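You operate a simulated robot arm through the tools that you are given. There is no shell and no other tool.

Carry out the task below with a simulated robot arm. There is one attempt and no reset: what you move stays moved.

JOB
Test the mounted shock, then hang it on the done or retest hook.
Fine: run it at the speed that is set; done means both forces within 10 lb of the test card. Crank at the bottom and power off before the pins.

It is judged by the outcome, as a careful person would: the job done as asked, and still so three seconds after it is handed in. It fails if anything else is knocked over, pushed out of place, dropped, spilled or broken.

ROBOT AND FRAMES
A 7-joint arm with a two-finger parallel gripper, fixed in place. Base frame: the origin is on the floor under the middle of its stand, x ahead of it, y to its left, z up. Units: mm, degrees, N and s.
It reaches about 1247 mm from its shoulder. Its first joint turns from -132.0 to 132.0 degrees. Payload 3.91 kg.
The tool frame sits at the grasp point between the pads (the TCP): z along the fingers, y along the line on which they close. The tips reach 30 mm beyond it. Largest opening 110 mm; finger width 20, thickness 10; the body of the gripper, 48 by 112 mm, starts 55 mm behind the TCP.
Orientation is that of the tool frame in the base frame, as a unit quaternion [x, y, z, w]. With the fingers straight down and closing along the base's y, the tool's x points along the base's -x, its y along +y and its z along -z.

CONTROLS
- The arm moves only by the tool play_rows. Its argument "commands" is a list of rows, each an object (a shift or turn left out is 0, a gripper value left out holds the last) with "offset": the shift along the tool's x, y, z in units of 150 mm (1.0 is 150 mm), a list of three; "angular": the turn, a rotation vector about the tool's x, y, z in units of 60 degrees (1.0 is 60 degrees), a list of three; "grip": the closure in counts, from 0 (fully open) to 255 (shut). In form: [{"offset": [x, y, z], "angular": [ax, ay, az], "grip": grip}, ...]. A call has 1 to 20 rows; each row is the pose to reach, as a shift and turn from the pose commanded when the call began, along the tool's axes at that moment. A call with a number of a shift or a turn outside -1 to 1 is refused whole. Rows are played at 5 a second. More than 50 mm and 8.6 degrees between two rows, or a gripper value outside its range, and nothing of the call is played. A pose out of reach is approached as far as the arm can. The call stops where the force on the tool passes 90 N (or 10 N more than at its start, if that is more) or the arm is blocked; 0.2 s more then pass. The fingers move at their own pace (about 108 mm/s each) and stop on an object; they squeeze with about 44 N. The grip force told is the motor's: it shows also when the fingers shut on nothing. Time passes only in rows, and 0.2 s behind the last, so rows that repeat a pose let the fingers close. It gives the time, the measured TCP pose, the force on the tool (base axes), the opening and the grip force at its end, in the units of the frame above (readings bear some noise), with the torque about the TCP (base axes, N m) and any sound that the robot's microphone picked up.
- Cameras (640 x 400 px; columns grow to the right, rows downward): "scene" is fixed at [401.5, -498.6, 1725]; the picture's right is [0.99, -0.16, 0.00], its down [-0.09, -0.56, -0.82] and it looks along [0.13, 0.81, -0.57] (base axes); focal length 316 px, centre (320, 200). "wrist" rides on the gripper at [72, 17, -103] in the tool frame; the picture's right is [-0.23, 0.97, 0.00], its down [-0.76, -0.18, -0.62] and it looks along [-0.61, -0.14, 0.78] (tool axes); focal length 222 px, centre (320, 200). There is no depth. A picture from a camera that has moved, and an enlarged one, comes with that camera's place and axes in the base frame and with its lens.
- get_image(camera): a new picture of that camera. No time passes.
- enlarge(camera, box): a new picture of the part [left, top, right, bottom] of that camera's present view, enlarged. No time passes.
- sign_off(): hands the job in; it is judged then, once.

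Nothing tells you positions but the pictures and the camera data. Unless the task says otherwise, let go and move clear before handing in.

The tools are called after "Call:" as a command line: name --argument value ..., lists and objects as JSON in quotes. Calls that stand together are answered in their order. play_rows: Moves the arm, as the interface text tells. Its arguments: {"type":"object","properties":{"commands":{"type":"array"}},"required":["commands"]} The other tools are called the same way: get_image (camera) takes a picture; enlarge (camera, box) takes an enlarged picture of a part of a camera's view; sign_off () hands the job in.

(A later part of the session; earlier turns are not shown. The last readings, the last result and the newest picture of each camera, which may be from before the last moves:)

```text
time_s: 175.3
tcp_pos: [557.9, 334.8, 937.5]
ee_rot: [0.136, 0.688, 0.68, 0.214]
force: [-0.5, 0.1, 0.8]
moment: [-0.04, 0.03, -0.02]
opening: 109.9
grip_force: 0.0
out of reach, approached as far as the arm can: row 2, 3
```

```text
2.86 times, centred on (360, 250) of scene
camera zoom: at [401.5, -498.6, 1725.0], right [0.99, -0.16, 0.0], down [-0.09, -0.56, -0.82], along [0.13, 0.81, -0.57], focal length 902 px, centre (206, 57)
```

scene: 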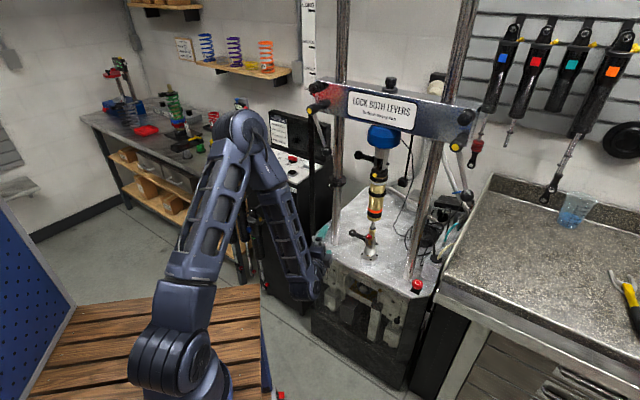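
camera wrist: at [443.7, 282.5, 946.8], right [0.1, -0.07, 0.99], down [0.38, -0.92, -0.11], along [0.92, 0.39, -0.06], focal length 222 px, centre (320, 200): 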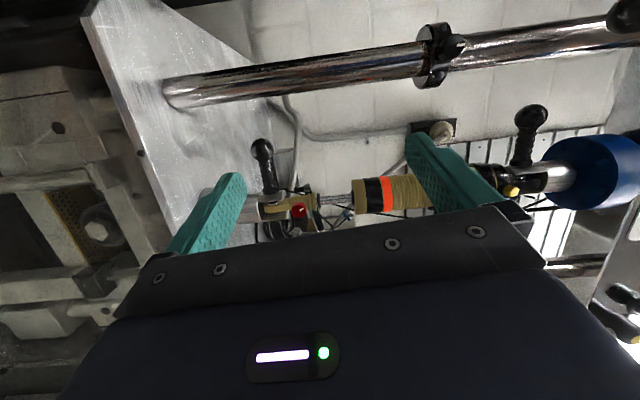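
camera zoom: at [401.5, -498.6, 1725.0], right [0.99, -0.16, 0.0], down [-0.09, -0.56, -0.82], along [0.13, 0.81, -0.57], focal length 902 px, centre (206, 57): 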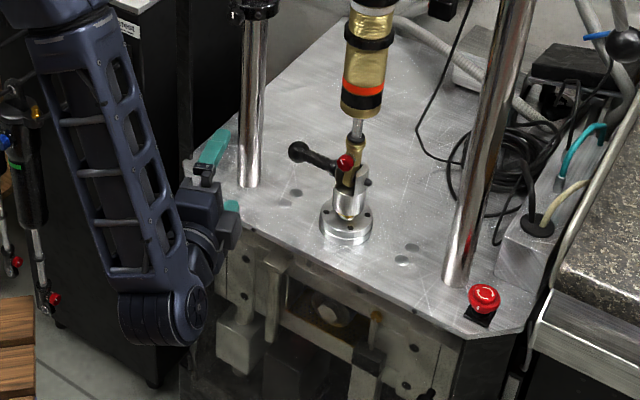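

Nothing looks disturbed: the hanging shocks and the panel look as before, and this elbow-up posture suits the low target. I'll correct the heading to square with the pins.

Call:
play_rows --commands '[{"angular": [0, -0.09, 0.035]}, {"angular": [0, -0.18, 0.07]}, {"angular": [0, -0.262, 0.104]}]'

Call:
get_image --camera "wrist"

Call:
get_image --camera "scene"

```text
time_s: 176.2
tcp_pos: [604.4, 268.7, 982.4]
ee_rot: [0.228, 0.663, 0.67, 0.243]
force: [-0.2, 0.0, -0.1]
moment: [-0.01, 0.0, 0.0]
opening: 109.9
grip_force: 0.1
out of reach, approached as far as the arm can: row 1, 2, 3
```

```text
taken
camera wrist: at [483.0, 236.4, 996.9], right [0.15, -0.15, 0.98], down [0.2, -0.96, -0.18], along [0.97, 0.23, -0.12], focal length 222 px, centre (320, 200)
```

wrist: 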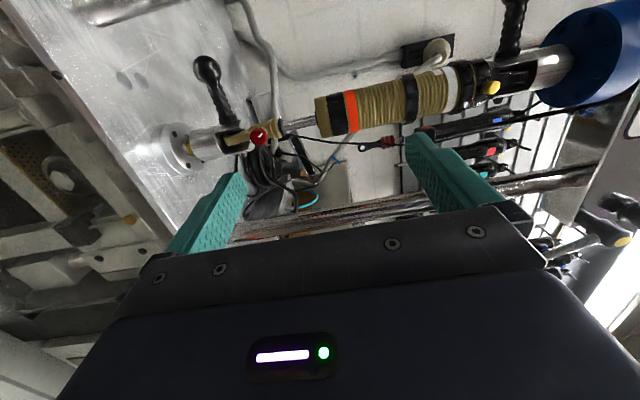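

```text
taken
```

scene: 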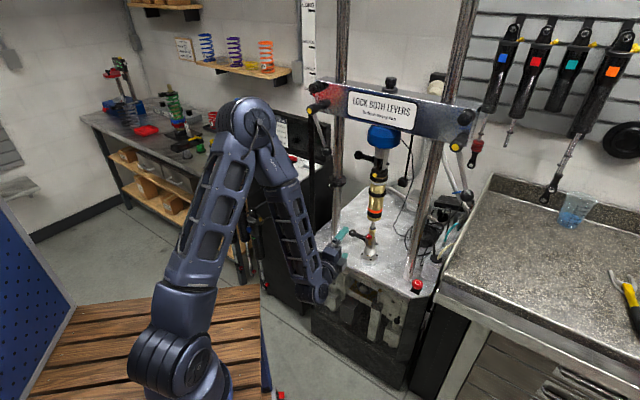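

The wrist cannot hold a level gripper this low. I'll pitch the gripper about 45° downward, which still lets the fingers straddle the pin handle while the wrist stays forward and clear of the shock.

Call:
play_rows --commands '[{"angular": [0.13, 0, 0]}, {"angular": [0.26, 0, 0]}, {"angular": [0.39, 0, 0]}, {"angular": [0.52, 0, 0]}, {"angular": [0.65, 0, 0]}, {"angular": [0.75, 0, 0]}]'

Call:
get_image --camera "wrist"

Call:
get_image --camera "scene"

```text
time_s: 177.6
tcp_pos: [602.0, 268.5, 980.0]
ee_rot: [0.305, 0.869, 0.364, 0.137]
force: [-0.2, 0.1, -0.4]
moment: [0.01, 0.02, -0.02]
opening: 109.8
grip_force: 0.1
```

```text
taken
camera wrist: at [505.5, 269.1, 1065.5], right [0.59, 0.39, 0.7], down [0.23, -0.92, 0.32], along [0.77, -0.03, -0.64], focal length 222 px, centre (320, 200)
```

wrist: 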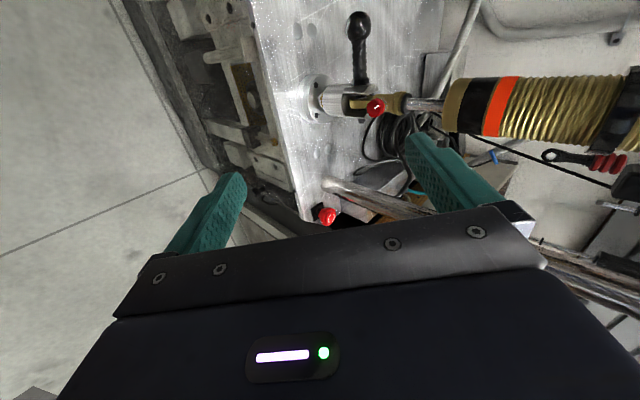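

```text
taken
```

scene: 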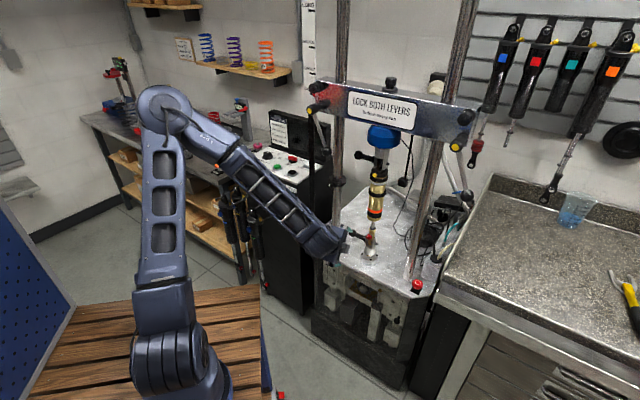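

Much better: clean posture, no reach flags, and a good view of the lower pin. Trimming the heading by 5° so the tool's x axis lies along the pin.

Call:
play_rows --commands '[{"angular": [0.0015, -0.0645, 0.0627], "grip": 116}, {"angular": [0.0015, -0.0645, 0.0627], "grip": 116}]'

Call:
enlarge --camera "wrist" --box '[280, 0, 440, 130]'

```text
time_s: 178.2
tcp_pos: [601.4, 268.8, 980.9]
ee_rot: [0.345, 0.854, 0.358, 0.154]
force: [-0.7, 0.9, 0.6]
moment: [0.01, 0.04, 0.0]
opening: 59.9
grip_force: 0.0
```

```text
3.08 times, centred on (360, 65) of wrist
camera zoom: at [505.6, 278.1, 1064.9], right [0.63, 0.33, 0.7], down [0.14, -0.94, 0.32], along [0.77, -0.1, -0.64], focal length 684 px, centre (197, 615)
```

zoom: 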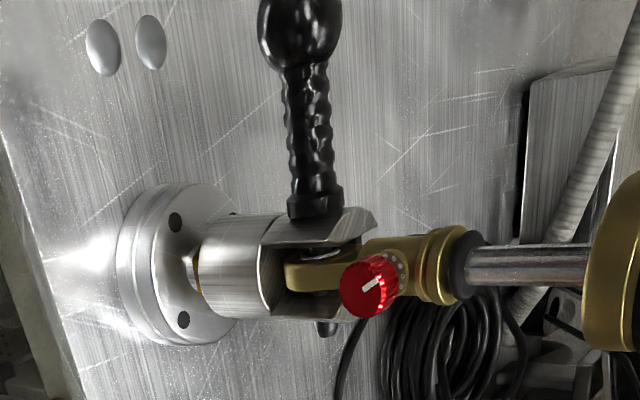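

Call:
play_rows --commands '[{"offset": [0.08, 0.1, 0.21]}, {"offset": [0.16, 0.2, 0.42]}, {"offset": [0.24, 0.3, 0.63]}, {"offset": [0.316, 0.396, 0.844]}]'

Call:
get_image --camera "wrist"

Call:
enlarge --camera "scene" --box '[310, 180, 430, 280]'

```text
time_s: 179.2
tcp_pos: [662.7, 398.2, 932.6]
ee_rot: [0.344, 0.854, 0.359, 0.154]
force: [-0.1, -0.3, 0.3]
moment: [0.01, 0.02, -0.01]
opening: 60.1
grip_force: 0.2
```

```text
taken
camera wrist: at [566.6, 406.6, 1017.8], right [0.63, 0.33, 0.7], down [0.14, -0.94, 0.32], along [0.77, -0.1, -0.64], focal length 222 px, centre (320, 200)
```

wrist: 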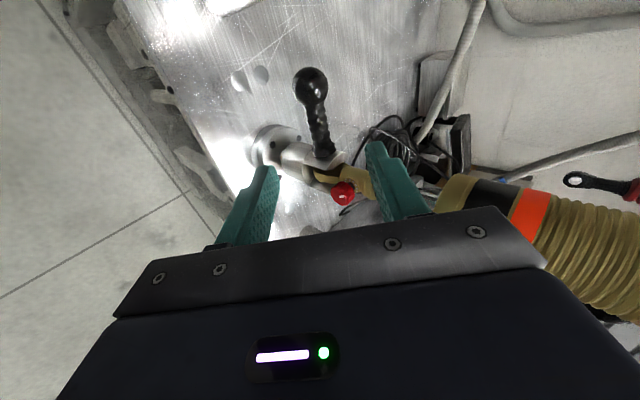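

```text
4.00 times, centred on (370, 230) of scene
camera zoom: at [401.5, -498.6, 1725.0], right [0.99, -0.16, 0.0], down [-0.09, -0.56, -0.82], along [0.13, 0.81, -0.57], focal length 1263 px, centre (120, 80)
```

zoom: 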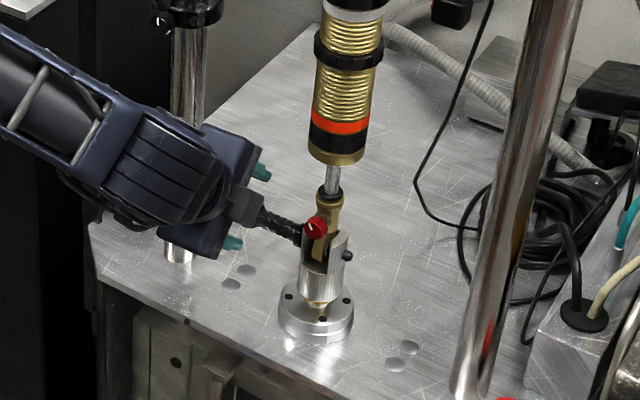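

The grip point on the ribbed neck lines up with my approach axis. Moving in 75 mm, then checking.

Call:
play_rows --commands '[{"offset": [0, 0, 0.2]}, {"offset": [0, 0, 0.4]}, {"offset": [0, 0, 0.5]}]'

Call:
get_image --camera "wrist"

```text
time_s: 179.9
tcp_pos: [697.9, 435.0, 880.0]
ee_rot: [0.346, 0.854, 0.358, 0.155]
force: [0.7, -1.0, -0.2]
moment: [-0.01, -0.02, 0.02]
opening: 59.9
grip_force: 0.0
```

```text
taken
camera wrist: at [601.7, 444.8, 964.6], right [0.63, 0.33, 0.7], down [0.14, -0.94, 0.32], along [0.77, -0.1, -0.64], focal length 222 px, centre (320, 200)
```

wrist: 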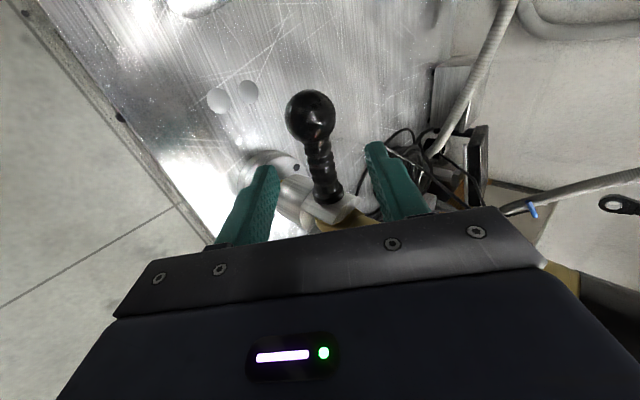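

Call:
play_rows --commands '[{"offset": [0, 0, 0.13]}, {"offset": [0, 0, 0.25]}]'

Call:
get_image --camera "wrist"

Call:
enlarge --camera "scene" --box '[320, 200, 420, 270]'

```text
time_s: 180.6
tcp_pos: [716.4, 454.2, 851.7]
ee_rot: [0.345, 0.854, 0.358, 0.154]
force: [-0.3, -0.1, -0.3]
moment: [0.01, 0.0, -0.02]
opening: 59.8
grip_force: 0.0
```

```text
taken
camera wrist: at [620.9, 463.4, 936.2], right [0.63, 0.33, 0.7], down [0.14, -0.94, 0.32], along [0.77, -0.1, -0.64], focal length 222 px, centre (320, 200)
```

wrist: 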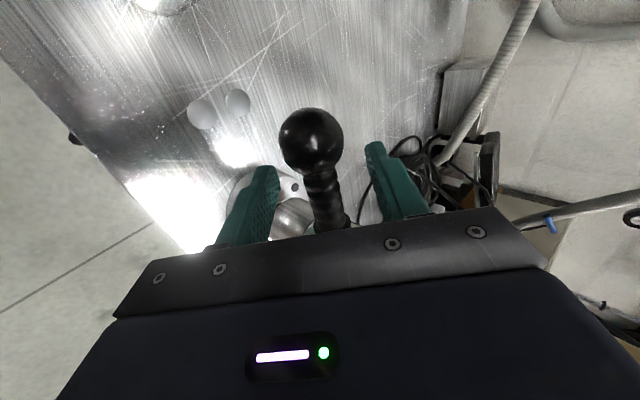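

```text
5.71 times, centred on (370, 235) of scene
camera zoom: at [401.5, -498.6, 1725.0], right [0.99, -0.16, 0.0], down [-0.09, -0.56, -0.82], along [0.13, 0.81, -0.57], focal length 1805 px, centre (34, 0)
```

zoom: 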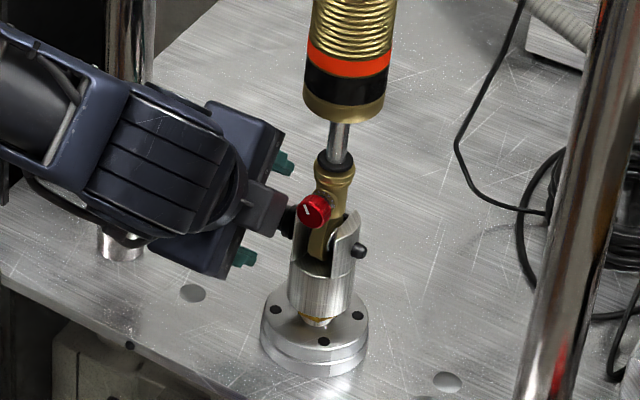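

The neck is right between the fingers. Closing on it.

Call:
play_rows --commands '[{"grip": 180}, {"grip": 255}, {"grip": 255}, {"grip": 255}]'

Call:
get_image --camera "wrist"

```text
time_s: 181.6
tcp_pos: [717.2, 454.4, 853.7]
ee_rot: [0.345, 0.853, 0.359, 0.154]
force: [15.9, 14.2, 10.2]
moment: [-0.01, -0.29, 0.07]
opening: 20.3
grip_force: 45.0
```

```text
taken
camera wrist: at [621.1, 464.1, 937.0], right [0.63, 0.33, 0.7], down [0.14, -0.94, 0.32], along [0.77, -0.1, -0.64], focal length 222 px, centre (320, 200)
```

wrist: 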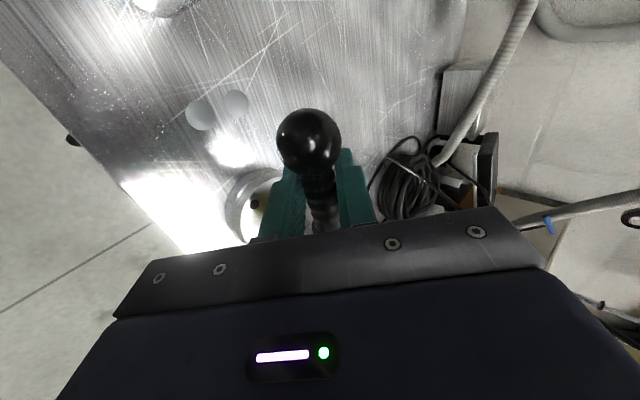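

Gripped. Pulling left along the pin axis in small steps.

Call:
play_rows --commands '[{"offset": [0.03, 0, 0], "grip": 255}, {"offset": [0.06, 0, 0], "grip": 255}, {"offset": [0.1, 0, 0], "grip": 255}]'

Call:
enlarge --camera "scene" --box '[320, 200, 420, 270]'

```text
time_s: 182.3
tcp_pos: [707.7, 465.2, 853.6]
ee_rot: [0.345, 0.854, 0.358, 0.153]
force: [27.6, 28.5, -10.0]
moment: [0.24, 0.07, 0.48]
opening: 20.3
grip_force: 44.3
```

```text
5.71 times, centred on (370, 235) of scene
camera zoom: at [401.5, -498.6, 1725.0], right [0.99, -0.16, 0.0], down [-0.09, -0.56, -0.82], along [0.13, 0.81, -0.57], focal length 1805 px, centre (34, 0)
```

zoom: 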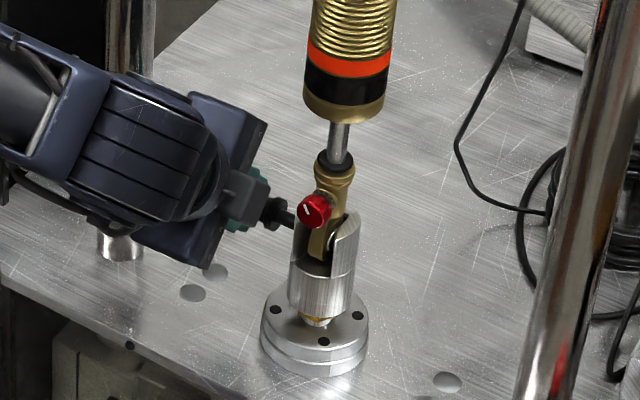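

The pin slides out smoothly (about 14 mm so far). I'll relieve the sideways load slightly and continue.

Call:
play_rows --commands '[{"offset": [0.03, 0.008, 0.008], "grip": 255}, {"offset": [0.07, 0.012, 0.012], "grip": 255}, {"offset": [0.1, 0.012, 0.012], "grip": 255}]'

Call:
enlarge --camera "scene" --box '[320, 200, 420, 270]'

Call:
get_image --camera "wrist"

```text
time_s: 183.2
tcp_pos: [697.8, 475.2, 853.3]
ee_rot: [0.346, 0.854, 0.357, 0.154]
force: [-10.0, -11.5, -17.1]
moment: [-0.09, -0.27, -0.55]
opening: 20.3
grip_force: 45.1
```

```text
5.71 times, centred on (370, 235) of scene
camera zoom: at [401.5, -498.6, 1725.0], right [0.99, -0.16, 0.0], down [-0.09, -0.56, -0.82], along [0.13, 0.81, -0.57], focal length 1805 px, centre (34, 0)
```

zoom: 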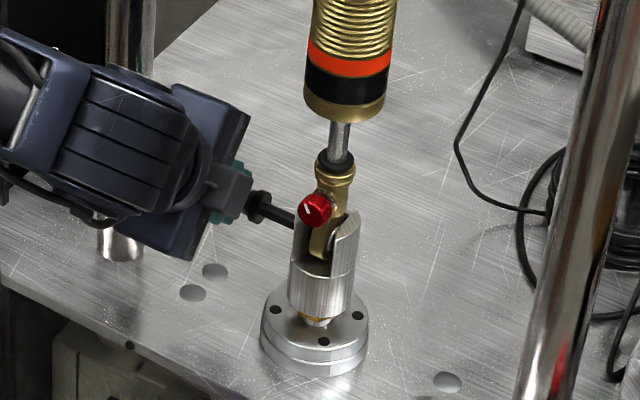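

```text
taken
camera wrist: at [601.6, 483.9, 937.7], right [0.63, 0.33, 0.7], down [0.14, -0.94, 0.32], along [0.76, -0.1, -0.64], focal length 222 px, centre (320, 200)
```

wrist: 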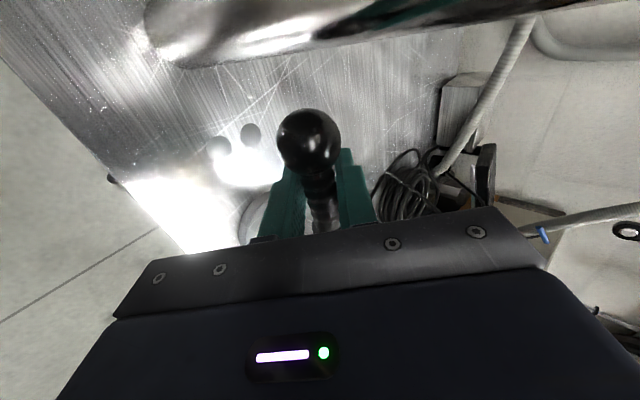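

Pulled about 28 mm. Another 10 mm should clear the eye tab while leaving the pin supported in the left cheek.

Call:
play_rows --commands '[{"offset": [0.03, -0.004, -0.004], "grip": 255}, {"offset": [0.067, -0.006, -0.006], "grip": 255}]'

Call:
enlarge --camera "scene" --box '[345, 215, 401, 250]'

Call:
enlarge --camera "scene" --box '[320, 200, 420, 270]'

```text
time_s: 183.8
tcp_pos: [690.5, 481.7, 853.3]
ee_rot: [0.345, 0.854, 0.358, 0.154]
force: [-16.2, -18.3, -29.6]
moment: [-0.11, -0.24, -0.8]
opening: 20.4
grip_force: 45.5
```

```text
11.43 times, centred on (373, 232) of scene
camera zoom: at [401.5, -498.6, 1725.0], right [0.99, -0.16, 0.0], down [-0.09, -0.56, -0.82], along [0.13, 0.81, -0.57], focal length 3610 px, centre (-286, -171)
```

zoom: 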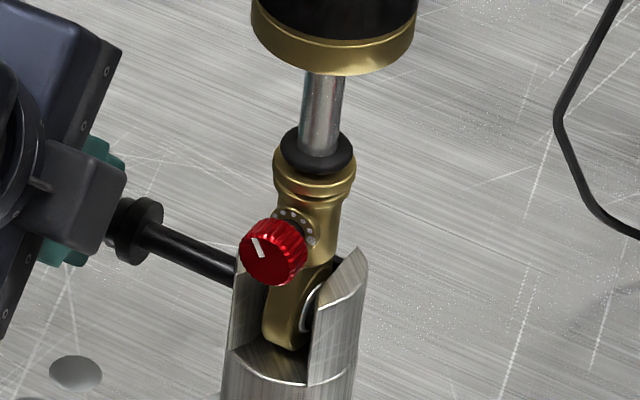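

```text
5.71 times, centred on (370, 235) of scene
camera zoom: at [401.5, -498.6, 1725.0], right [0.99, -0.16, 0.0], down [-0.09, -0.56, -0.82], along [0.13, 0.81, -0.57], focal length 1805 px, centre (34, 0)
```

zoom: 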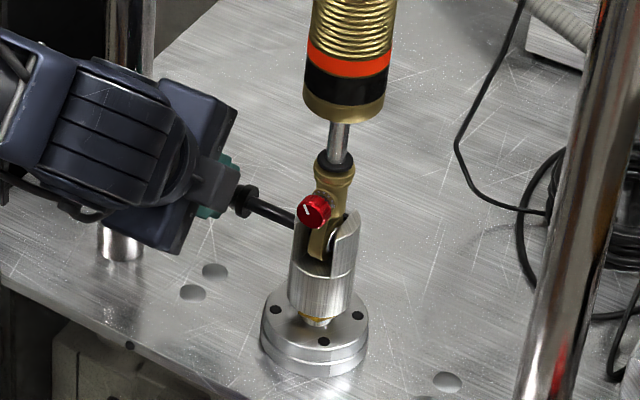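

About 38 mm out. I'll go 2 mm more while easing the vertical load, then let go gently and see whether the pin stays supported in the cheek.

Call:
play_rows --commands '[{"offset": [0.007, -0.008, 0.002], "grip": 255}, {"offset": [0.015, -0.015, 0.003], "grip": 255}, {"offset": [0.015, -0.015, 0.003], "grip": 255}]'

Call:
enlarge --camera "wrist" --box '[220, 90, 420, 230]'

```text
time_s: 184.6
tcp_pos: [686.9, 483.0, 853.6]
ee_rot: [0.345, 0.854, 0.359, 0.154]
force: [-4.7, -1.4, -9.9]
moment: [0.2, 0.0, -0.02]
opening: 20.4
grip_force: 45.3
```

```text
2.86 times, centred on (320, 160) of wrist
camera zoom: at [591.7, 492.9, 937.6], right [0.63, 0.33, 0.7], down [0.14, -0.94, 0.32], along [0.77, -0.1, -0.64], focal length 635 px, centre (320, 314)
```

zoom: 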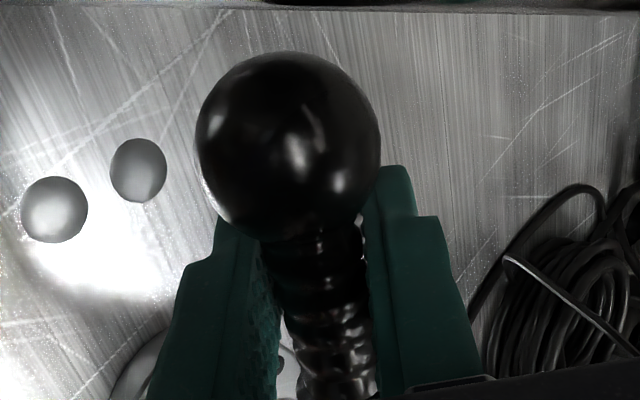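

Loads are low now (about 10 N) at roughly 41 mm pulled. Opening gently and checking the pin.

Call:
play_rows --commands '[{"grip": 190}, {"grip": 150}, {"grip": 116}, {"grip": 116}]'

Call:
enlarge --camera "scene" --box '[320, 200, 420, 270]'

Call:
get_image --camera "wrist"

```text
time_s: 185.6
tcp_pos: [688.2, 482.8, 850.6]
ee_rot: [0.345, 0.854, 0.359, 0.154]
force: [-0.5, -0.6, 0.5]
moment: [0.0, 0.03, -0.02]
opening: 60.0
grip_force: 0.2
```

```text
5.71 times, centred on (370, 235) of scene
camera zoom: at [401.5, -498.6, 1725.0], right [0.99, -0.16, 0.0], down [-0.09, -0.56, -0.82], along [0.13, 0.81, -0.57], focal length 1805 px, centre (34, 0)
```

zoom: 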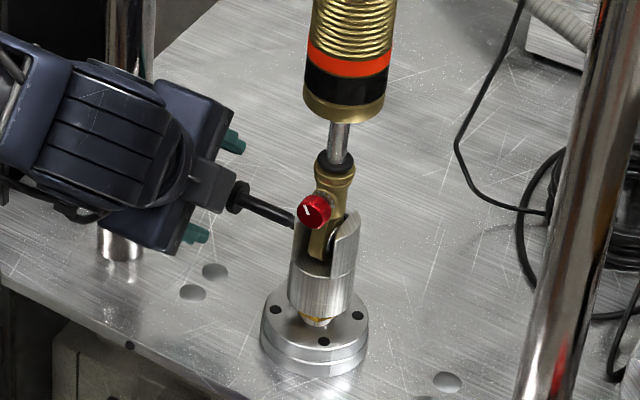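

```text
taken
camera wrist: at [591.7, 492.1, 936.8], right [0.63, 0.33, 0.7], down [0.14, -0.94, 0.32], along [0.77, -0.1, -0.64], focal length 222 px, centre (320, 200)
```

wrist: 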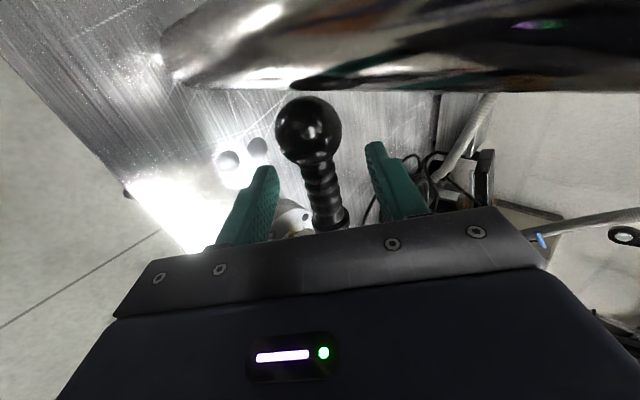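

The pin stays supported in the left cheek, so nothing needs to be put down. I'll back off along my approach and go up to the upper pin.

Call:
play_rows --commands '[{"offset": [0, 0, -0.2]}, {"offset": [0, 0, -0.45]}, {"offset": [0, 0, -0.7]}, {"offset": [0, 0, -1.0]}]'

Call:
enlarge --camera "wrist" --box '[240, 20, 440, 180]'

Call:
enlarge --camera "scene" --box '[320, 200, 420, 270]'

```text
time_s: 186.6
tcp_pos: [611.7, 406.0, 956.9]
ee_rot: [0.345, 0.854, 0.359, 0.154]
force: [0.4, 0.3, -0.4]
moment: [-0.03, -0.02, -0.02]
opening: 60.0
grip_force: 0.1
```

```text
2.50 times, centred on (340, 100) of wrist
camera zoom: at [515.9, 415.6, 1041.8], right [0.63, 0.33, 0.7], down [0.14, -0.94, 0.32], along [0.77, -0.1, -0.64], focal length 555 px, centre (270, 450)
```

zoom: 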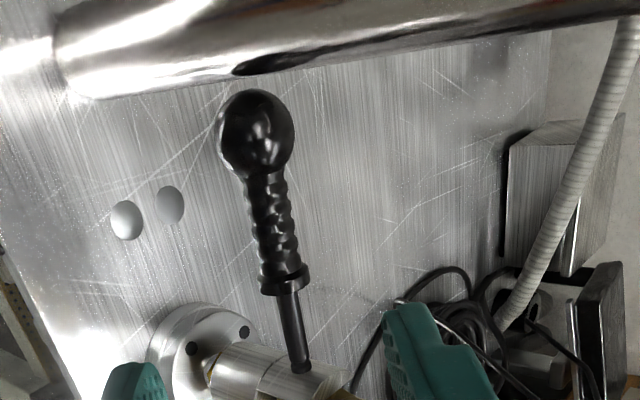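

```text
5.71 times, centred on (370, 235) of scene
camera zoom: at [401.5, -498.6, 1725.0], right [0.99, -0.16, 0.0], down [-0.09, -0.56, -0.82], along [0.13, 0.81, -0.57], focal length 1805 px, centre (34, 0)
```

zoom: 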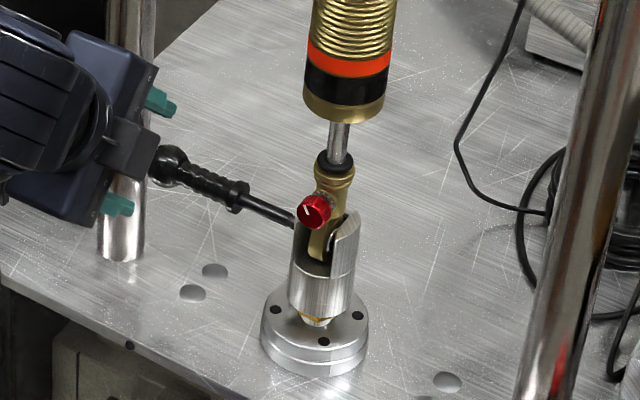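

Call:
play_rows --commands '[{"offset": [0, 0.17, -0.163]}, {"offset": [0, 0.335, -0.325]}, {"offset": [0, 0.5, -0.488]}, {"offset": [0, 0.67, -0.65]}]'

Call:
play_rows --commands '[{"offset": [-0.05, 0.15, -0.17]}, {"offset": [-0.1, 0.3, -0.34]}, {"offset": [-0.15, 0.45, -0.52]}, {"offset": [-0.2, 0.6, -0.7]}]'

Call:
play_rows --commands '[{"angular": [-0.13, 0, 0]}, {"angular": [-0.26, 0, 0]}, {"angular": [-0.39, 0, 0]}, {"angular": [-0.48, 0, 0]}]'

Call:
get_image --camera "wrist"

Call:
get_image --camera "scene"

```text
time_s: 187.6
tcp_pos: [611.7, 410.1, 1095.1]
ee_rot: [0.345, 0.854, 0.358, 0.155]
force: [-0.6, -1.2, 0.9]
moment: [-0.02, 0.0, -0.03]
opening: 60.2
grip_force: 0.1
```

```text
time_s: 188.6
tcp_pos: [619.9, 382.5, 1238.3]
ee_rot: [0.345, 0.854, 0.358, 0.154]
force: [0.6, 0.3, 0.2]
moment: [-0.04, 0.0, -0.02]
opening: 60.2
grip_force: 0.1
```

```text
time_s: 189.6
tcp_pos: [621.8, 380.4, 1235.4]
ee_rot: [0.296, 0.737, 0.559, 0.236]
force: [0.0, -0.2, 0.6]
moment: [0.0, -0.02, 0.03]
opening: 60.0
grip_force: 0.0
```

```text
taken
camera wrist: at [503.0, 365.4, 1279.5], right [0.33, 0.03, 0.94], down [0.09, -1.0, 0.0], along [0.94, 0.08, -0.33], focal length 222 px, centre (320, 200)
```

wrist: 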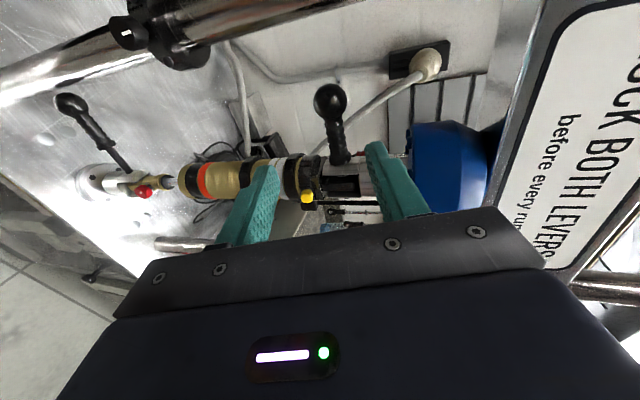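

```text
taken
```

scene: 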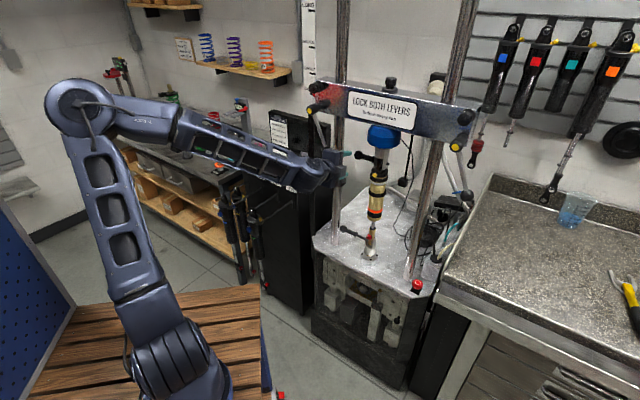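

Excellent posture and view. The upper ball triangulates to (697, 476, 1218). Aligning and moving in on the upper pin's neck.

Call:
play_rows --commands '[{"offset": [-0.06, 0.05, 0.1]}, {"offset": [-0.121, 0.099, 0.25]}, {"offset": [-0.121, 0.099, 0.5]}]'

Call:
get_image --camera "wrist"

```text
time_s: 190.3
tcp_pos: [687.5, 423.8, 1228.5]
ee_rot: [0.297, 0.737, 0.56, 0.235]
force: [-0.1, 0.2, 0.1]
moment: [-0.02, 0.01, 0.01]
opening: 60.1
grip_force: 0.1
```

```text
taken
camera wrist: at [568.5, 408.7, 1273.0], right [0.33, 0.03, 0.94], down [0.09, -1.0, 0.0], along [0.94, 0.08, -0.33], focal length 222 px, centre (320, 200)
```

wrist: 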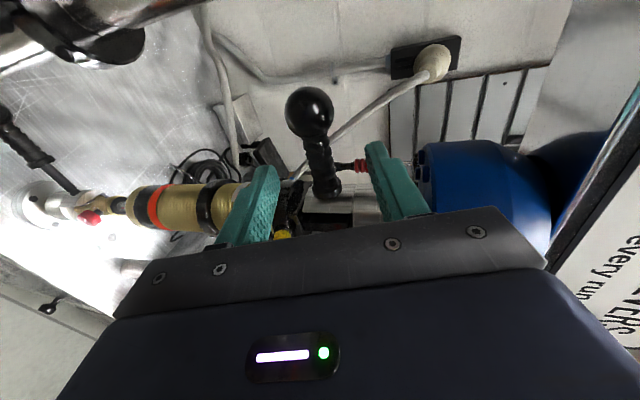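

Call:
play_rows --commands '[{"offset": [0, 0, 0.15]}, {"offset": [0, 0, 0.31]}]'

Call:
get_image --camera "wrist"

Call:
enlarge --camera "scene" --box '[330, 120, 430, 200]'

```text
time_s: 190.9
tcp_pos: [718.7, 453.1, 1215.4]
ee_rot: [0.296, 0.738, 0.56, 0.235]
force: [-0.1, 0.3, 0.6]
moment: [-0.04, -0.01, 0.01]
opening: 60.1
grip_force: 0.1
```

```text
taken
camera wrist: at [600.3, 438.8, 1259.3], right [0.33, 0.04, 0.94], down [0.09, -1.0, 0.0], along [0.94, 0.08, -0.33], focal length 222 px, centre (320, 200)
```

wrist: 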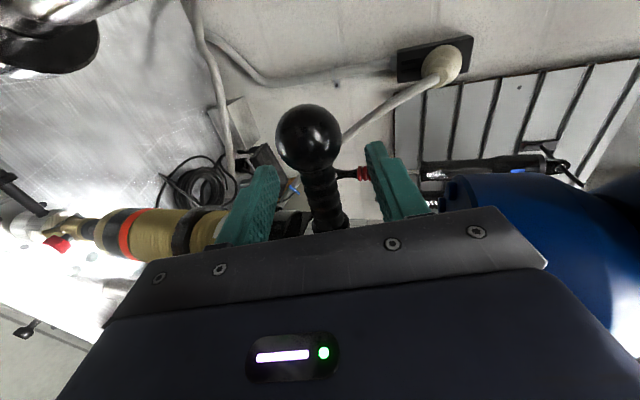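

```text
5.00 times, centred on (380, 160) of scene
camera zoom: at [401.5, -498.6, 1725.0], right [0.99, -0.16, 0.0], down [-0.09, -0.56, -0.82], along [0.13, 0.81, -0.57], focal length 1579 px, centre (20, 400)
```

zoom: 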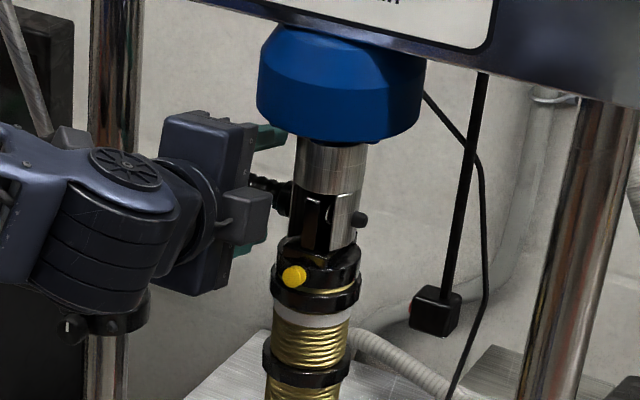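

Before I pull the upper pin I want to know precisely where a pin tip sits relative to the eye tab. I'll zoom hard on both clevises with the scene camera.

Call:
enlarge --camera "scene" --box '[360, 230, 384, 245]'

Call:
enlarge --camera "scene" --box '[366, 155, 398, 175]'

```text
16.00 times, centred on (372, 238) of scene
camera zoom: at [401.5, -498.6, 1725.0], right [0.99, -0.16, 0.0], down [-0.09, -0.56, -0.82], along [0.13, 0.81, -0.57], focal length 5054 px, centre (-512, -400)
```

zoom: 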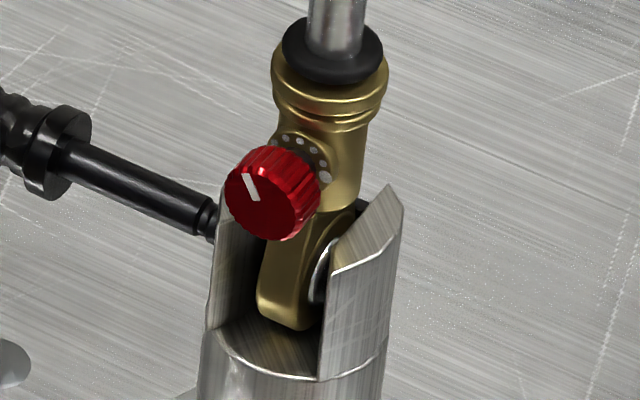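

```text
16.00 times, centred on (382, 165) of scene
camera zoom: at [401.5, -498.6, 1725.0], right [0.99, -0.16, 0.0], down [-0.09, -0.56, -0.82], along [0.13, 0.81, -0.57], focal length 5054 px, centre (-672, 760)
```

zoom: 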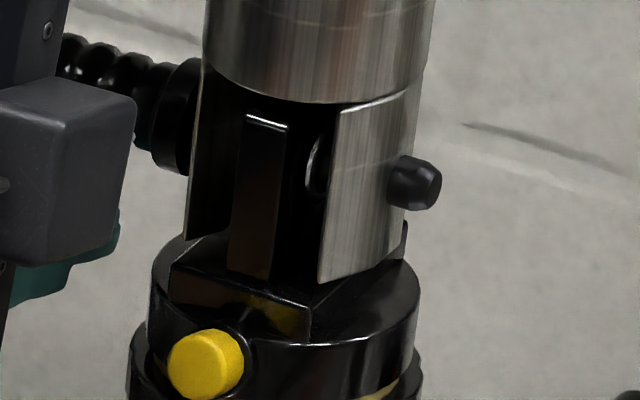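

Call:
enlarge --camera "scene" --box '[366, 234, 374, 239]'

Call:
enlarge --camera "scene" --box '[376, 158, 386, 168]'

```text
16.00 times, centred on (370, 236) of scene
camera zoom: at [401.5, -498.6, 1725.0], right [0.99, -0.16, 0.0], down [-0.09, -0.56, -0.82], along [0.13, 0.81, -0.57], focal length 5054 px, centre (-480, -384)
```

zoom: 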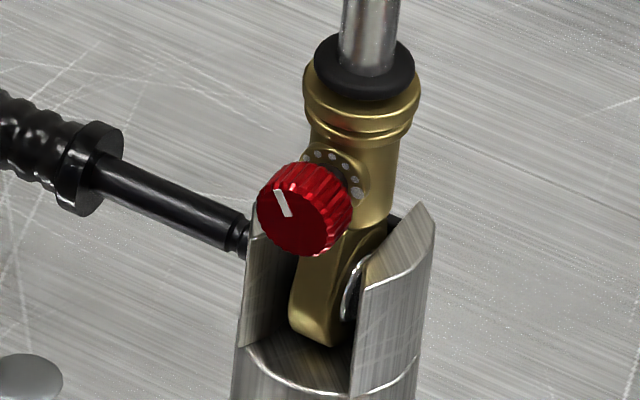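

```text
16.00 times, centred on (381, 163) of scene
camera zoom: at [401.5, -498.6, 1725.0], right [0.99, -0.16, 0.0], down [-0.09, -0.56, -0.82], along [0.13, 0.81, -0.57], focal length 5054 px, centre (-656, 792)
```

zoom: 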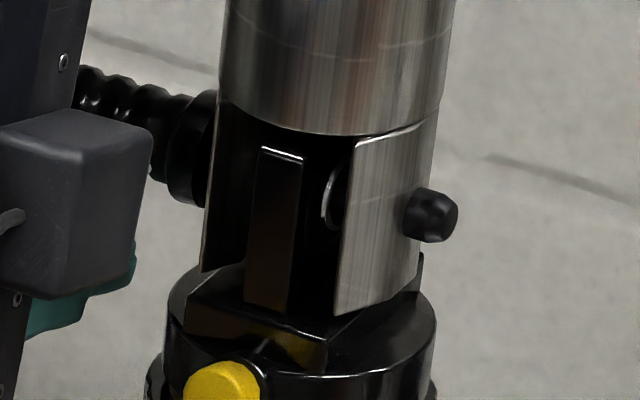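

The zoom is very informative. The lower pin is clear of its eye tab. The shock's top tab has slid left against the left cheek, leaving roughly 10 mm of free play to the right. So my plan for the upper pin is to pull it until only a few millimetres still hold the tab, then grip the shock itself and slide it right off the pin tip. Gripping the upper pin's neck now.

Call:
play_rows --commands '[{"grip": 180}, {"grip": 255}, {"grip": 255}, {"grip": 255}]'

Call:
play_rows --commands '[{"offset": [0.03, 0, 0], "grip": 255}, {"offset": [0.06, 0, 0], "grip": 255}, {"offset": [0.08, 0, 0], "grip": 255}]'

Call:
enlarge --camera "scene" --box '[366, 155, 398, 175]'

```text
time_s: 191.9
tcp_pos: [717.7, 454.7, 1216.0]
ee_rot: [0.297, 0.737, 0.56, 0.235]
force: [8.2, 7.3, 7.9]
moment: [-0.03, -0.09, 0.06]
opening: 20.8
grip_force: 45.1
```

```text
time_s: 192.8
tcp_pos: [709.9, 462.4, 1215.8]
ee_rot: [0.296, 0.737, 0.559, 0.236]
force: [10.6, 9.9, 4.7]
moment: [-0.1, -0.17, -0.41]
opening: 20.5
grip_force: 44.9
```

```text
16.00 times, centred on (382, 165) of scene
camera zoom: at [401.5, -498.6, 1725.0], right [0.99, -0.16, 0.0], down [-0.09, -0.56, -0.82], along [0.13, 0.81, -0.57], focal length 5054 px, centre (-672, 760)
```

zoom: 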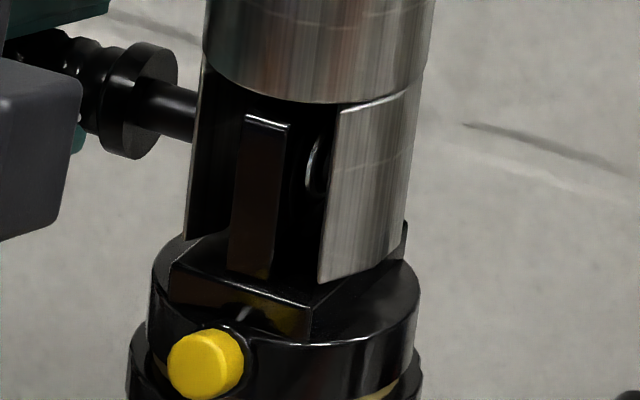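

The tip has withdrawn into the right cheek after 11 mm, and the tab has not moved. Continuing to about 30 mm and measuring again.

Call:
play_rows --commands '[{"offset": [0.03, 0, 0], "grip": 255}, {"offset": [0.06, 0, 0], "grip": 255}, {"offset": [0.09, 0, 0], "grip": 255}, {"offset": [0.125, 0, 0], "grip": 255}]'

Call:
enlarge --camera "scene" --box '[360, 155, 392, 175]'

Call:
enlarge --camera "scene" --box '[330, 120, 430, 200]'

```text
time_s: 193.8
tcp_pos: [695.4, 476.0, 1215.4]
ee_rot: [0.296, 0.738, 0.559, 0.235]
force: [16.0, 15.9, -10.5]
moment: [0.04, -0.02, -0.05]
opening: 20.3
grip_force: 45.3
```

```text
16.00 times, centred on (376, 165) of scene
camera zoom: at [401.5, -498.6, 1725.0], right [0.99, -0.16, 0.0], down [-0.09, -0.56, -0.82], along [0.13, 0.81, -0.57], focal length 5054 px, centre (-576, 760)
```

zoom: 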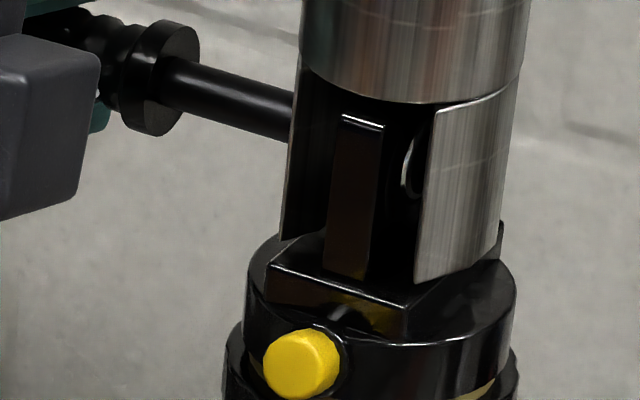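

```text
5.00 times, centred on (380, 160) of scene
camera zoom: at [401.5, -498.6, 1725.0], right [0.99, -0.16, 0.0], down [-0.09, -0.56, -0.82], along [0.13, 0.81, -0.57], focal length 1579 px, centre (20, 400)
```

zoom: 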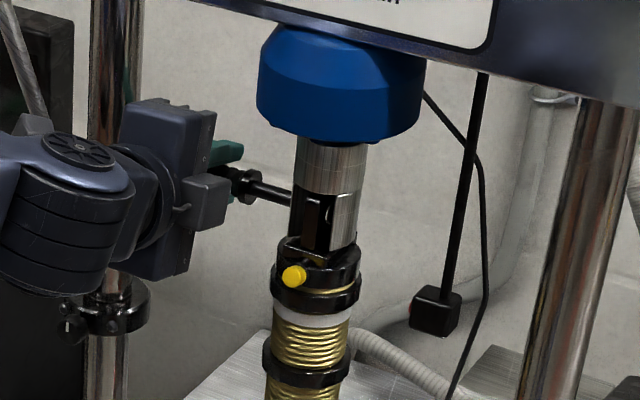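

Measured pull by image is about 28–31 mm and the tab still has not moved. Pulling about 10 mm more to leave a few millimetres of engagement.

Call:
play_rows --commands '[{"offset": [0.025, 0.002, 0.002], "grip": 255}, {"offset": [0.05, 0.003, 0.004], "grip": 255}, {"offset": [0.065, 0.003, 0.006], "grip": 255}]'

Call:
enlarge --camera "scene" --box '[360, 155, 392, 175]'

```text
time_s: 194.6
tcp_pos: [691.3, 481.7, 1216.2]
ee_rot: [0.296, 0.739, 0.558, 0.235]
force: [-14.0, -11.2, -28.8]
moment: [0.24, 0.24, 0.04]
opening: 20.6
grip_force: 44.9
```

```text
16.00 times, centred on (376, 165) of scene
camera zoom: at [401.5, -498.6, 1725.0], right [0.99, -0.16, 0.0], down [-0.09, -0.56, -0.82], along [0.13, 0.81, -0.57], focal length 5054 px, centre (-576, 760)
```

zoom: 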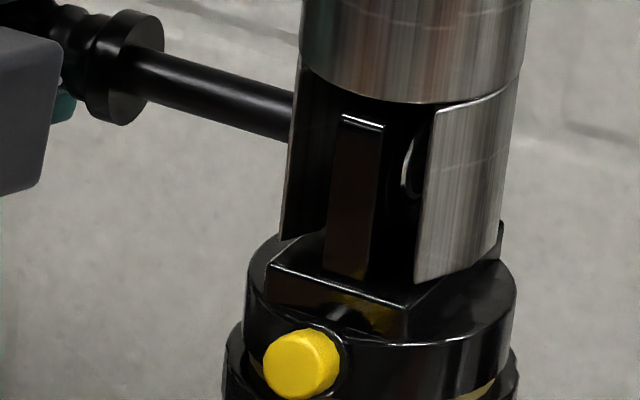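

Still hanging securely. Three more millimetres, easing the vertical load at the same time.

Call:
play_rows --commands '[{"offset": [0.01, -0.008, -0.003], "grip": 255}, {"offset": [0.02, -0.0115, -0.004], "grip": 255}, {"offset": [0.02, -0.0115, -0.004], "grip": 255}]'

Call:
enlarge --camera "scene" --box '[360, 155, 392, 175]'

```text
time_s: 195.3
tcp_pos: [688.1, 484.9, 1216.3]
ee_rot: [0.295, 0.738, 0.56, 0.235]
force: [-6.8, 0.7, -20.8]
moment: [0.16, 0.09, -0.4]
opening: 20.7
grip_force: 44.8
```

```text
16.00 times, centred on (376, 165) of scene
camera zoom: at [401.5, -498.6, 1725.0], right [0.99, -0.16, 0.0], down [-0.09, -0.56, -0.82], along [0.13, 0.81, -0.57], focal length 5054 px, centre (-576, 760)
```

zoom: 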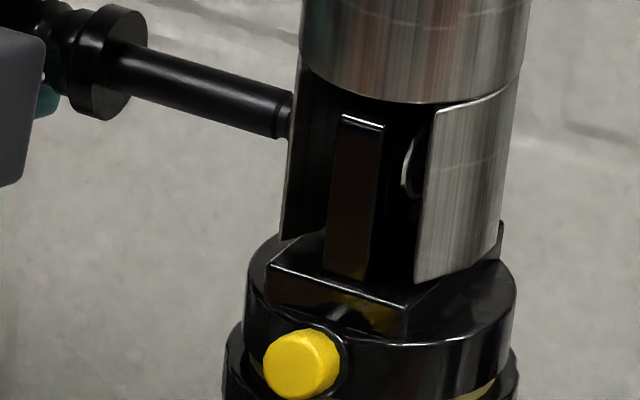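

The release groove has just appeared at the cheek, which suggests very little engagement is left. I'll push the pin back in by about 2.5 mm so it holds the shock safely with a few millimetres.

Call:
play_rows --commands '[{"offset": [-0.01, -0.004, 0], "grip": 255}, {"offset": [-0.02, -0.008, 0], "grip": 255}, {"offset": [-0.02, -0.008, 0], "grip": 255}]'

Call:
enlarge --camera "scene" --box '[360, 155, 392, 175]'

```text
time_s: 196.2
tcp_pos: [689.4, 483.0, 1214.7]
ee_rot: [0.295, 0.738, 0.56, 0.235]
force: [4.0, 10.2, -4.8]
moment: [0.23, 0.16, 0.86]
opening: 20.5
grip_force: 45.2
```

```text
16.00 times, centred on (376, 165) of scene
camera zoom: at [401.5, -498.6, 1725.0], right [0.99, -0.16, 0.0], down [-0.09, -0.56, -0.82], along [0.13, 0.81, -0.57], focal length 5054 px, centre (-576, 760)
```

zoom: 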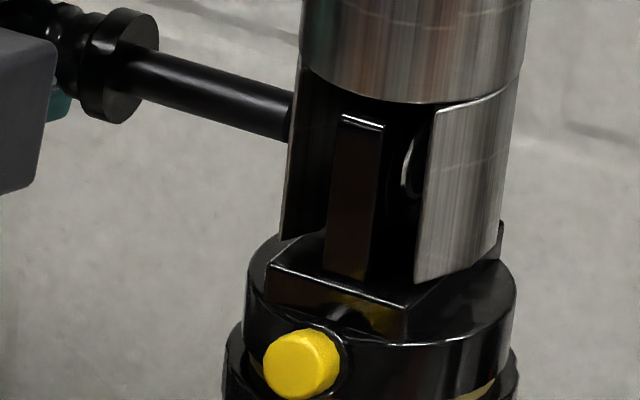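

With a few millimetres engaged the shock hangs fine, but I still need to survey the hooks to choose how to grasp it. For safety I'll push the pin back in about 12 mm for now, release it, and come back to this calibrated position later.

Call:
play_rows --commands '[{"offset": [-0.03, 0, 0], "grip": 255}, {"offset": [-0.06, 0, 0], "grip": 255}, {"offset": [-0.08, 0, 0], "grip": 255}]'

Call:
play_rows --commands '[{"grip": 190}, {"grip": 150}, {"grip": 116}, {"grip": 116}]'

Call:
enlarge --camera "scene" --box '[360, 155, 392, 175]'

Call:
play_rows --commands '[{"offset": [0, 0, -0.2]}, {"offset": [0, 0, -0.45]}, {"offset": [0, 0, -0.7]}, {"offset": [0, 0, -0.95]}]'

Call:
get_image --camera "wrist"

Call:
get_image --camera "scene"

```text
time_s: 196.9
tcp_pos: [699.4, 474.1, 1215.6]
ee_rot: [0.296, 0.737, 0.56, 0.235]
force: [4.0, 4.5, 12.8]
moment: [0.08, -0.01, 0.64]
opening: 21.1
grip_force: 45.0
```

```text
time_s: 197.9
tcp_pos: [699.1, 474.2, 1214.1]
ee_rot: [0.295, 0.738, 0.56, 0.236]
force: [-0.4, 0.9, 0.3]
moment: [0.0, -0.01, 0.0]
opening: 60.0
grip_force: 0.0
```

```text
16.00 times, centred on (376, 165) of scene
camera zoom: at [401.5, -498.6, 1725.0], right [0.99, -0.16, 0.0], down [-0.09, -0.56, -0.82], along [0.13, 0.81, -0.57], focal length 5054 px, centre (-576, 760)
```

zoom: 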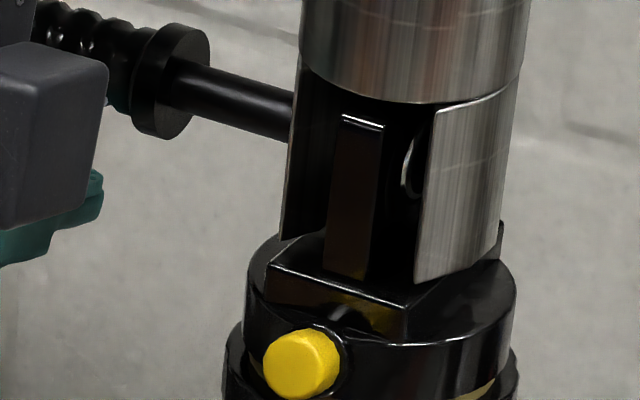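

```text
time_s: 198.9
tcp_pos: [603.8, 370.7, 1252.4]
ee_rot: [0.296, 0.738, 0.559, 0.235]
force: [0.2, -0.5, -0.5]
moment: [0.02, -0.04, -0.04]
opening: 59.9
grip_force: 0.0
```

```text
taken
camera wrist: at [485.9, 356.9, 1296.5], right [0.33, 0.04, 0.94], down [0.09, -1.0, 0.01], along [0.94, 0.08, -0.33], focal length 222 px, centre (320, 200)
```

wrist: 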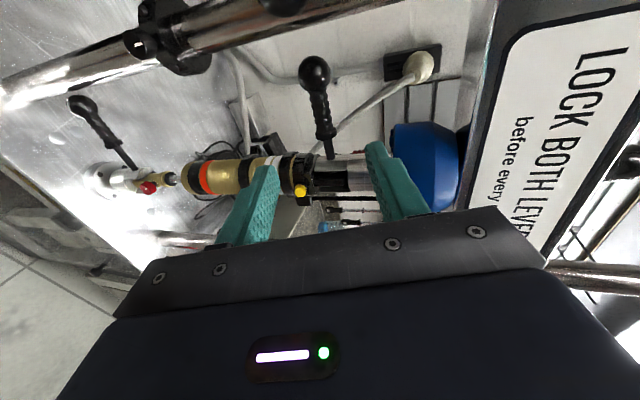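

```text
taken
```

scene: 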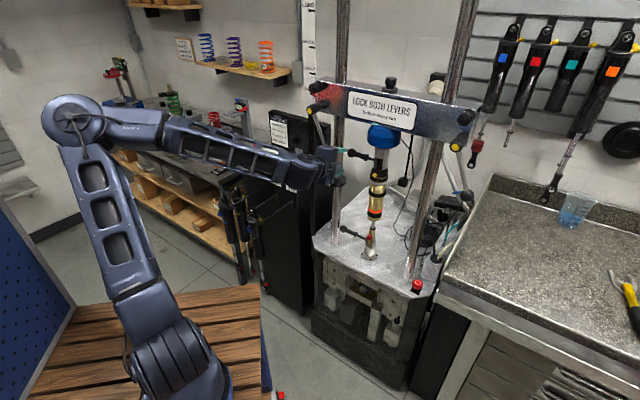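

The pin stays put and the shock is secure. Next, the hook survey: rolling the gripper back to the normal orientation first.

Call:
play_rows --commands '[{"offset": [0, 0, -0.1], "angular": [0, 0, -0.13]}, {"offset": [0, 0, -0.2], "angular": [0, 0, -0.26]}, {"offset": [0, 0, -0.3], "angular": [0, 0, -0.39]}, {"offset": [0, 0, -0.3], "angular": [0, 0, -0.52]}, {"offset": [0, 0, -0.3], "angular": [0, 0, -0.65]}, {"offset": [0, 0, -0.3], "angular": [0, 0, -0.75]}]'

Call:
play_rows --commands '[{"angular": [0, 0, -0.13]}, {"angular": [0, 0, -0.26]}, {"angular": [0, 0, -0.39]}, {"angular": [0, 0, -0.52]}, {"angular": [0, 0, -0.65]}, {"angular": [0, 0, -0.75]}]'

Call:
get_image --camera "scene"

```text
time_s: 200.3
tcp_pos: [571.5, 343.8, 1264.3]
ee_rot: [-0.011, 0.795, 0.427, 0.431]
force: [-0.4, -0.2, -0.4]
moment: [-0.02, -0.01, 0.01]
opening: 60.3
grip_force: 0.1
```

```text
time_s: 201.8
tcp_pos: [570.8, 344.5, 1264.7]
ee_rot: [-0.313, 0.731, 0.228, 0.562]
force: [0.3, -0.1, 0.3]
moment: [0.0, 0.01, -0.02]
opening: 60.1
grip_force: 0.0
```

```text
taken
```

scene: 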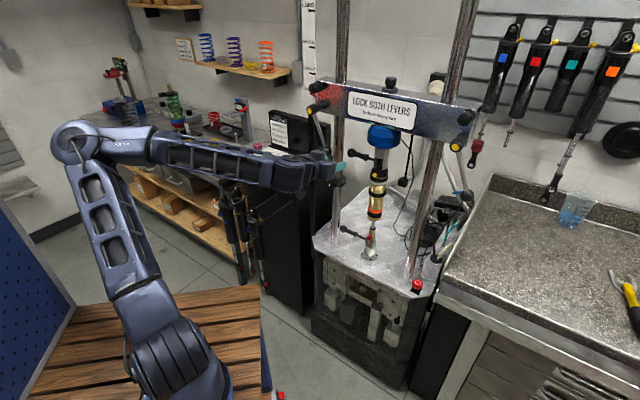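

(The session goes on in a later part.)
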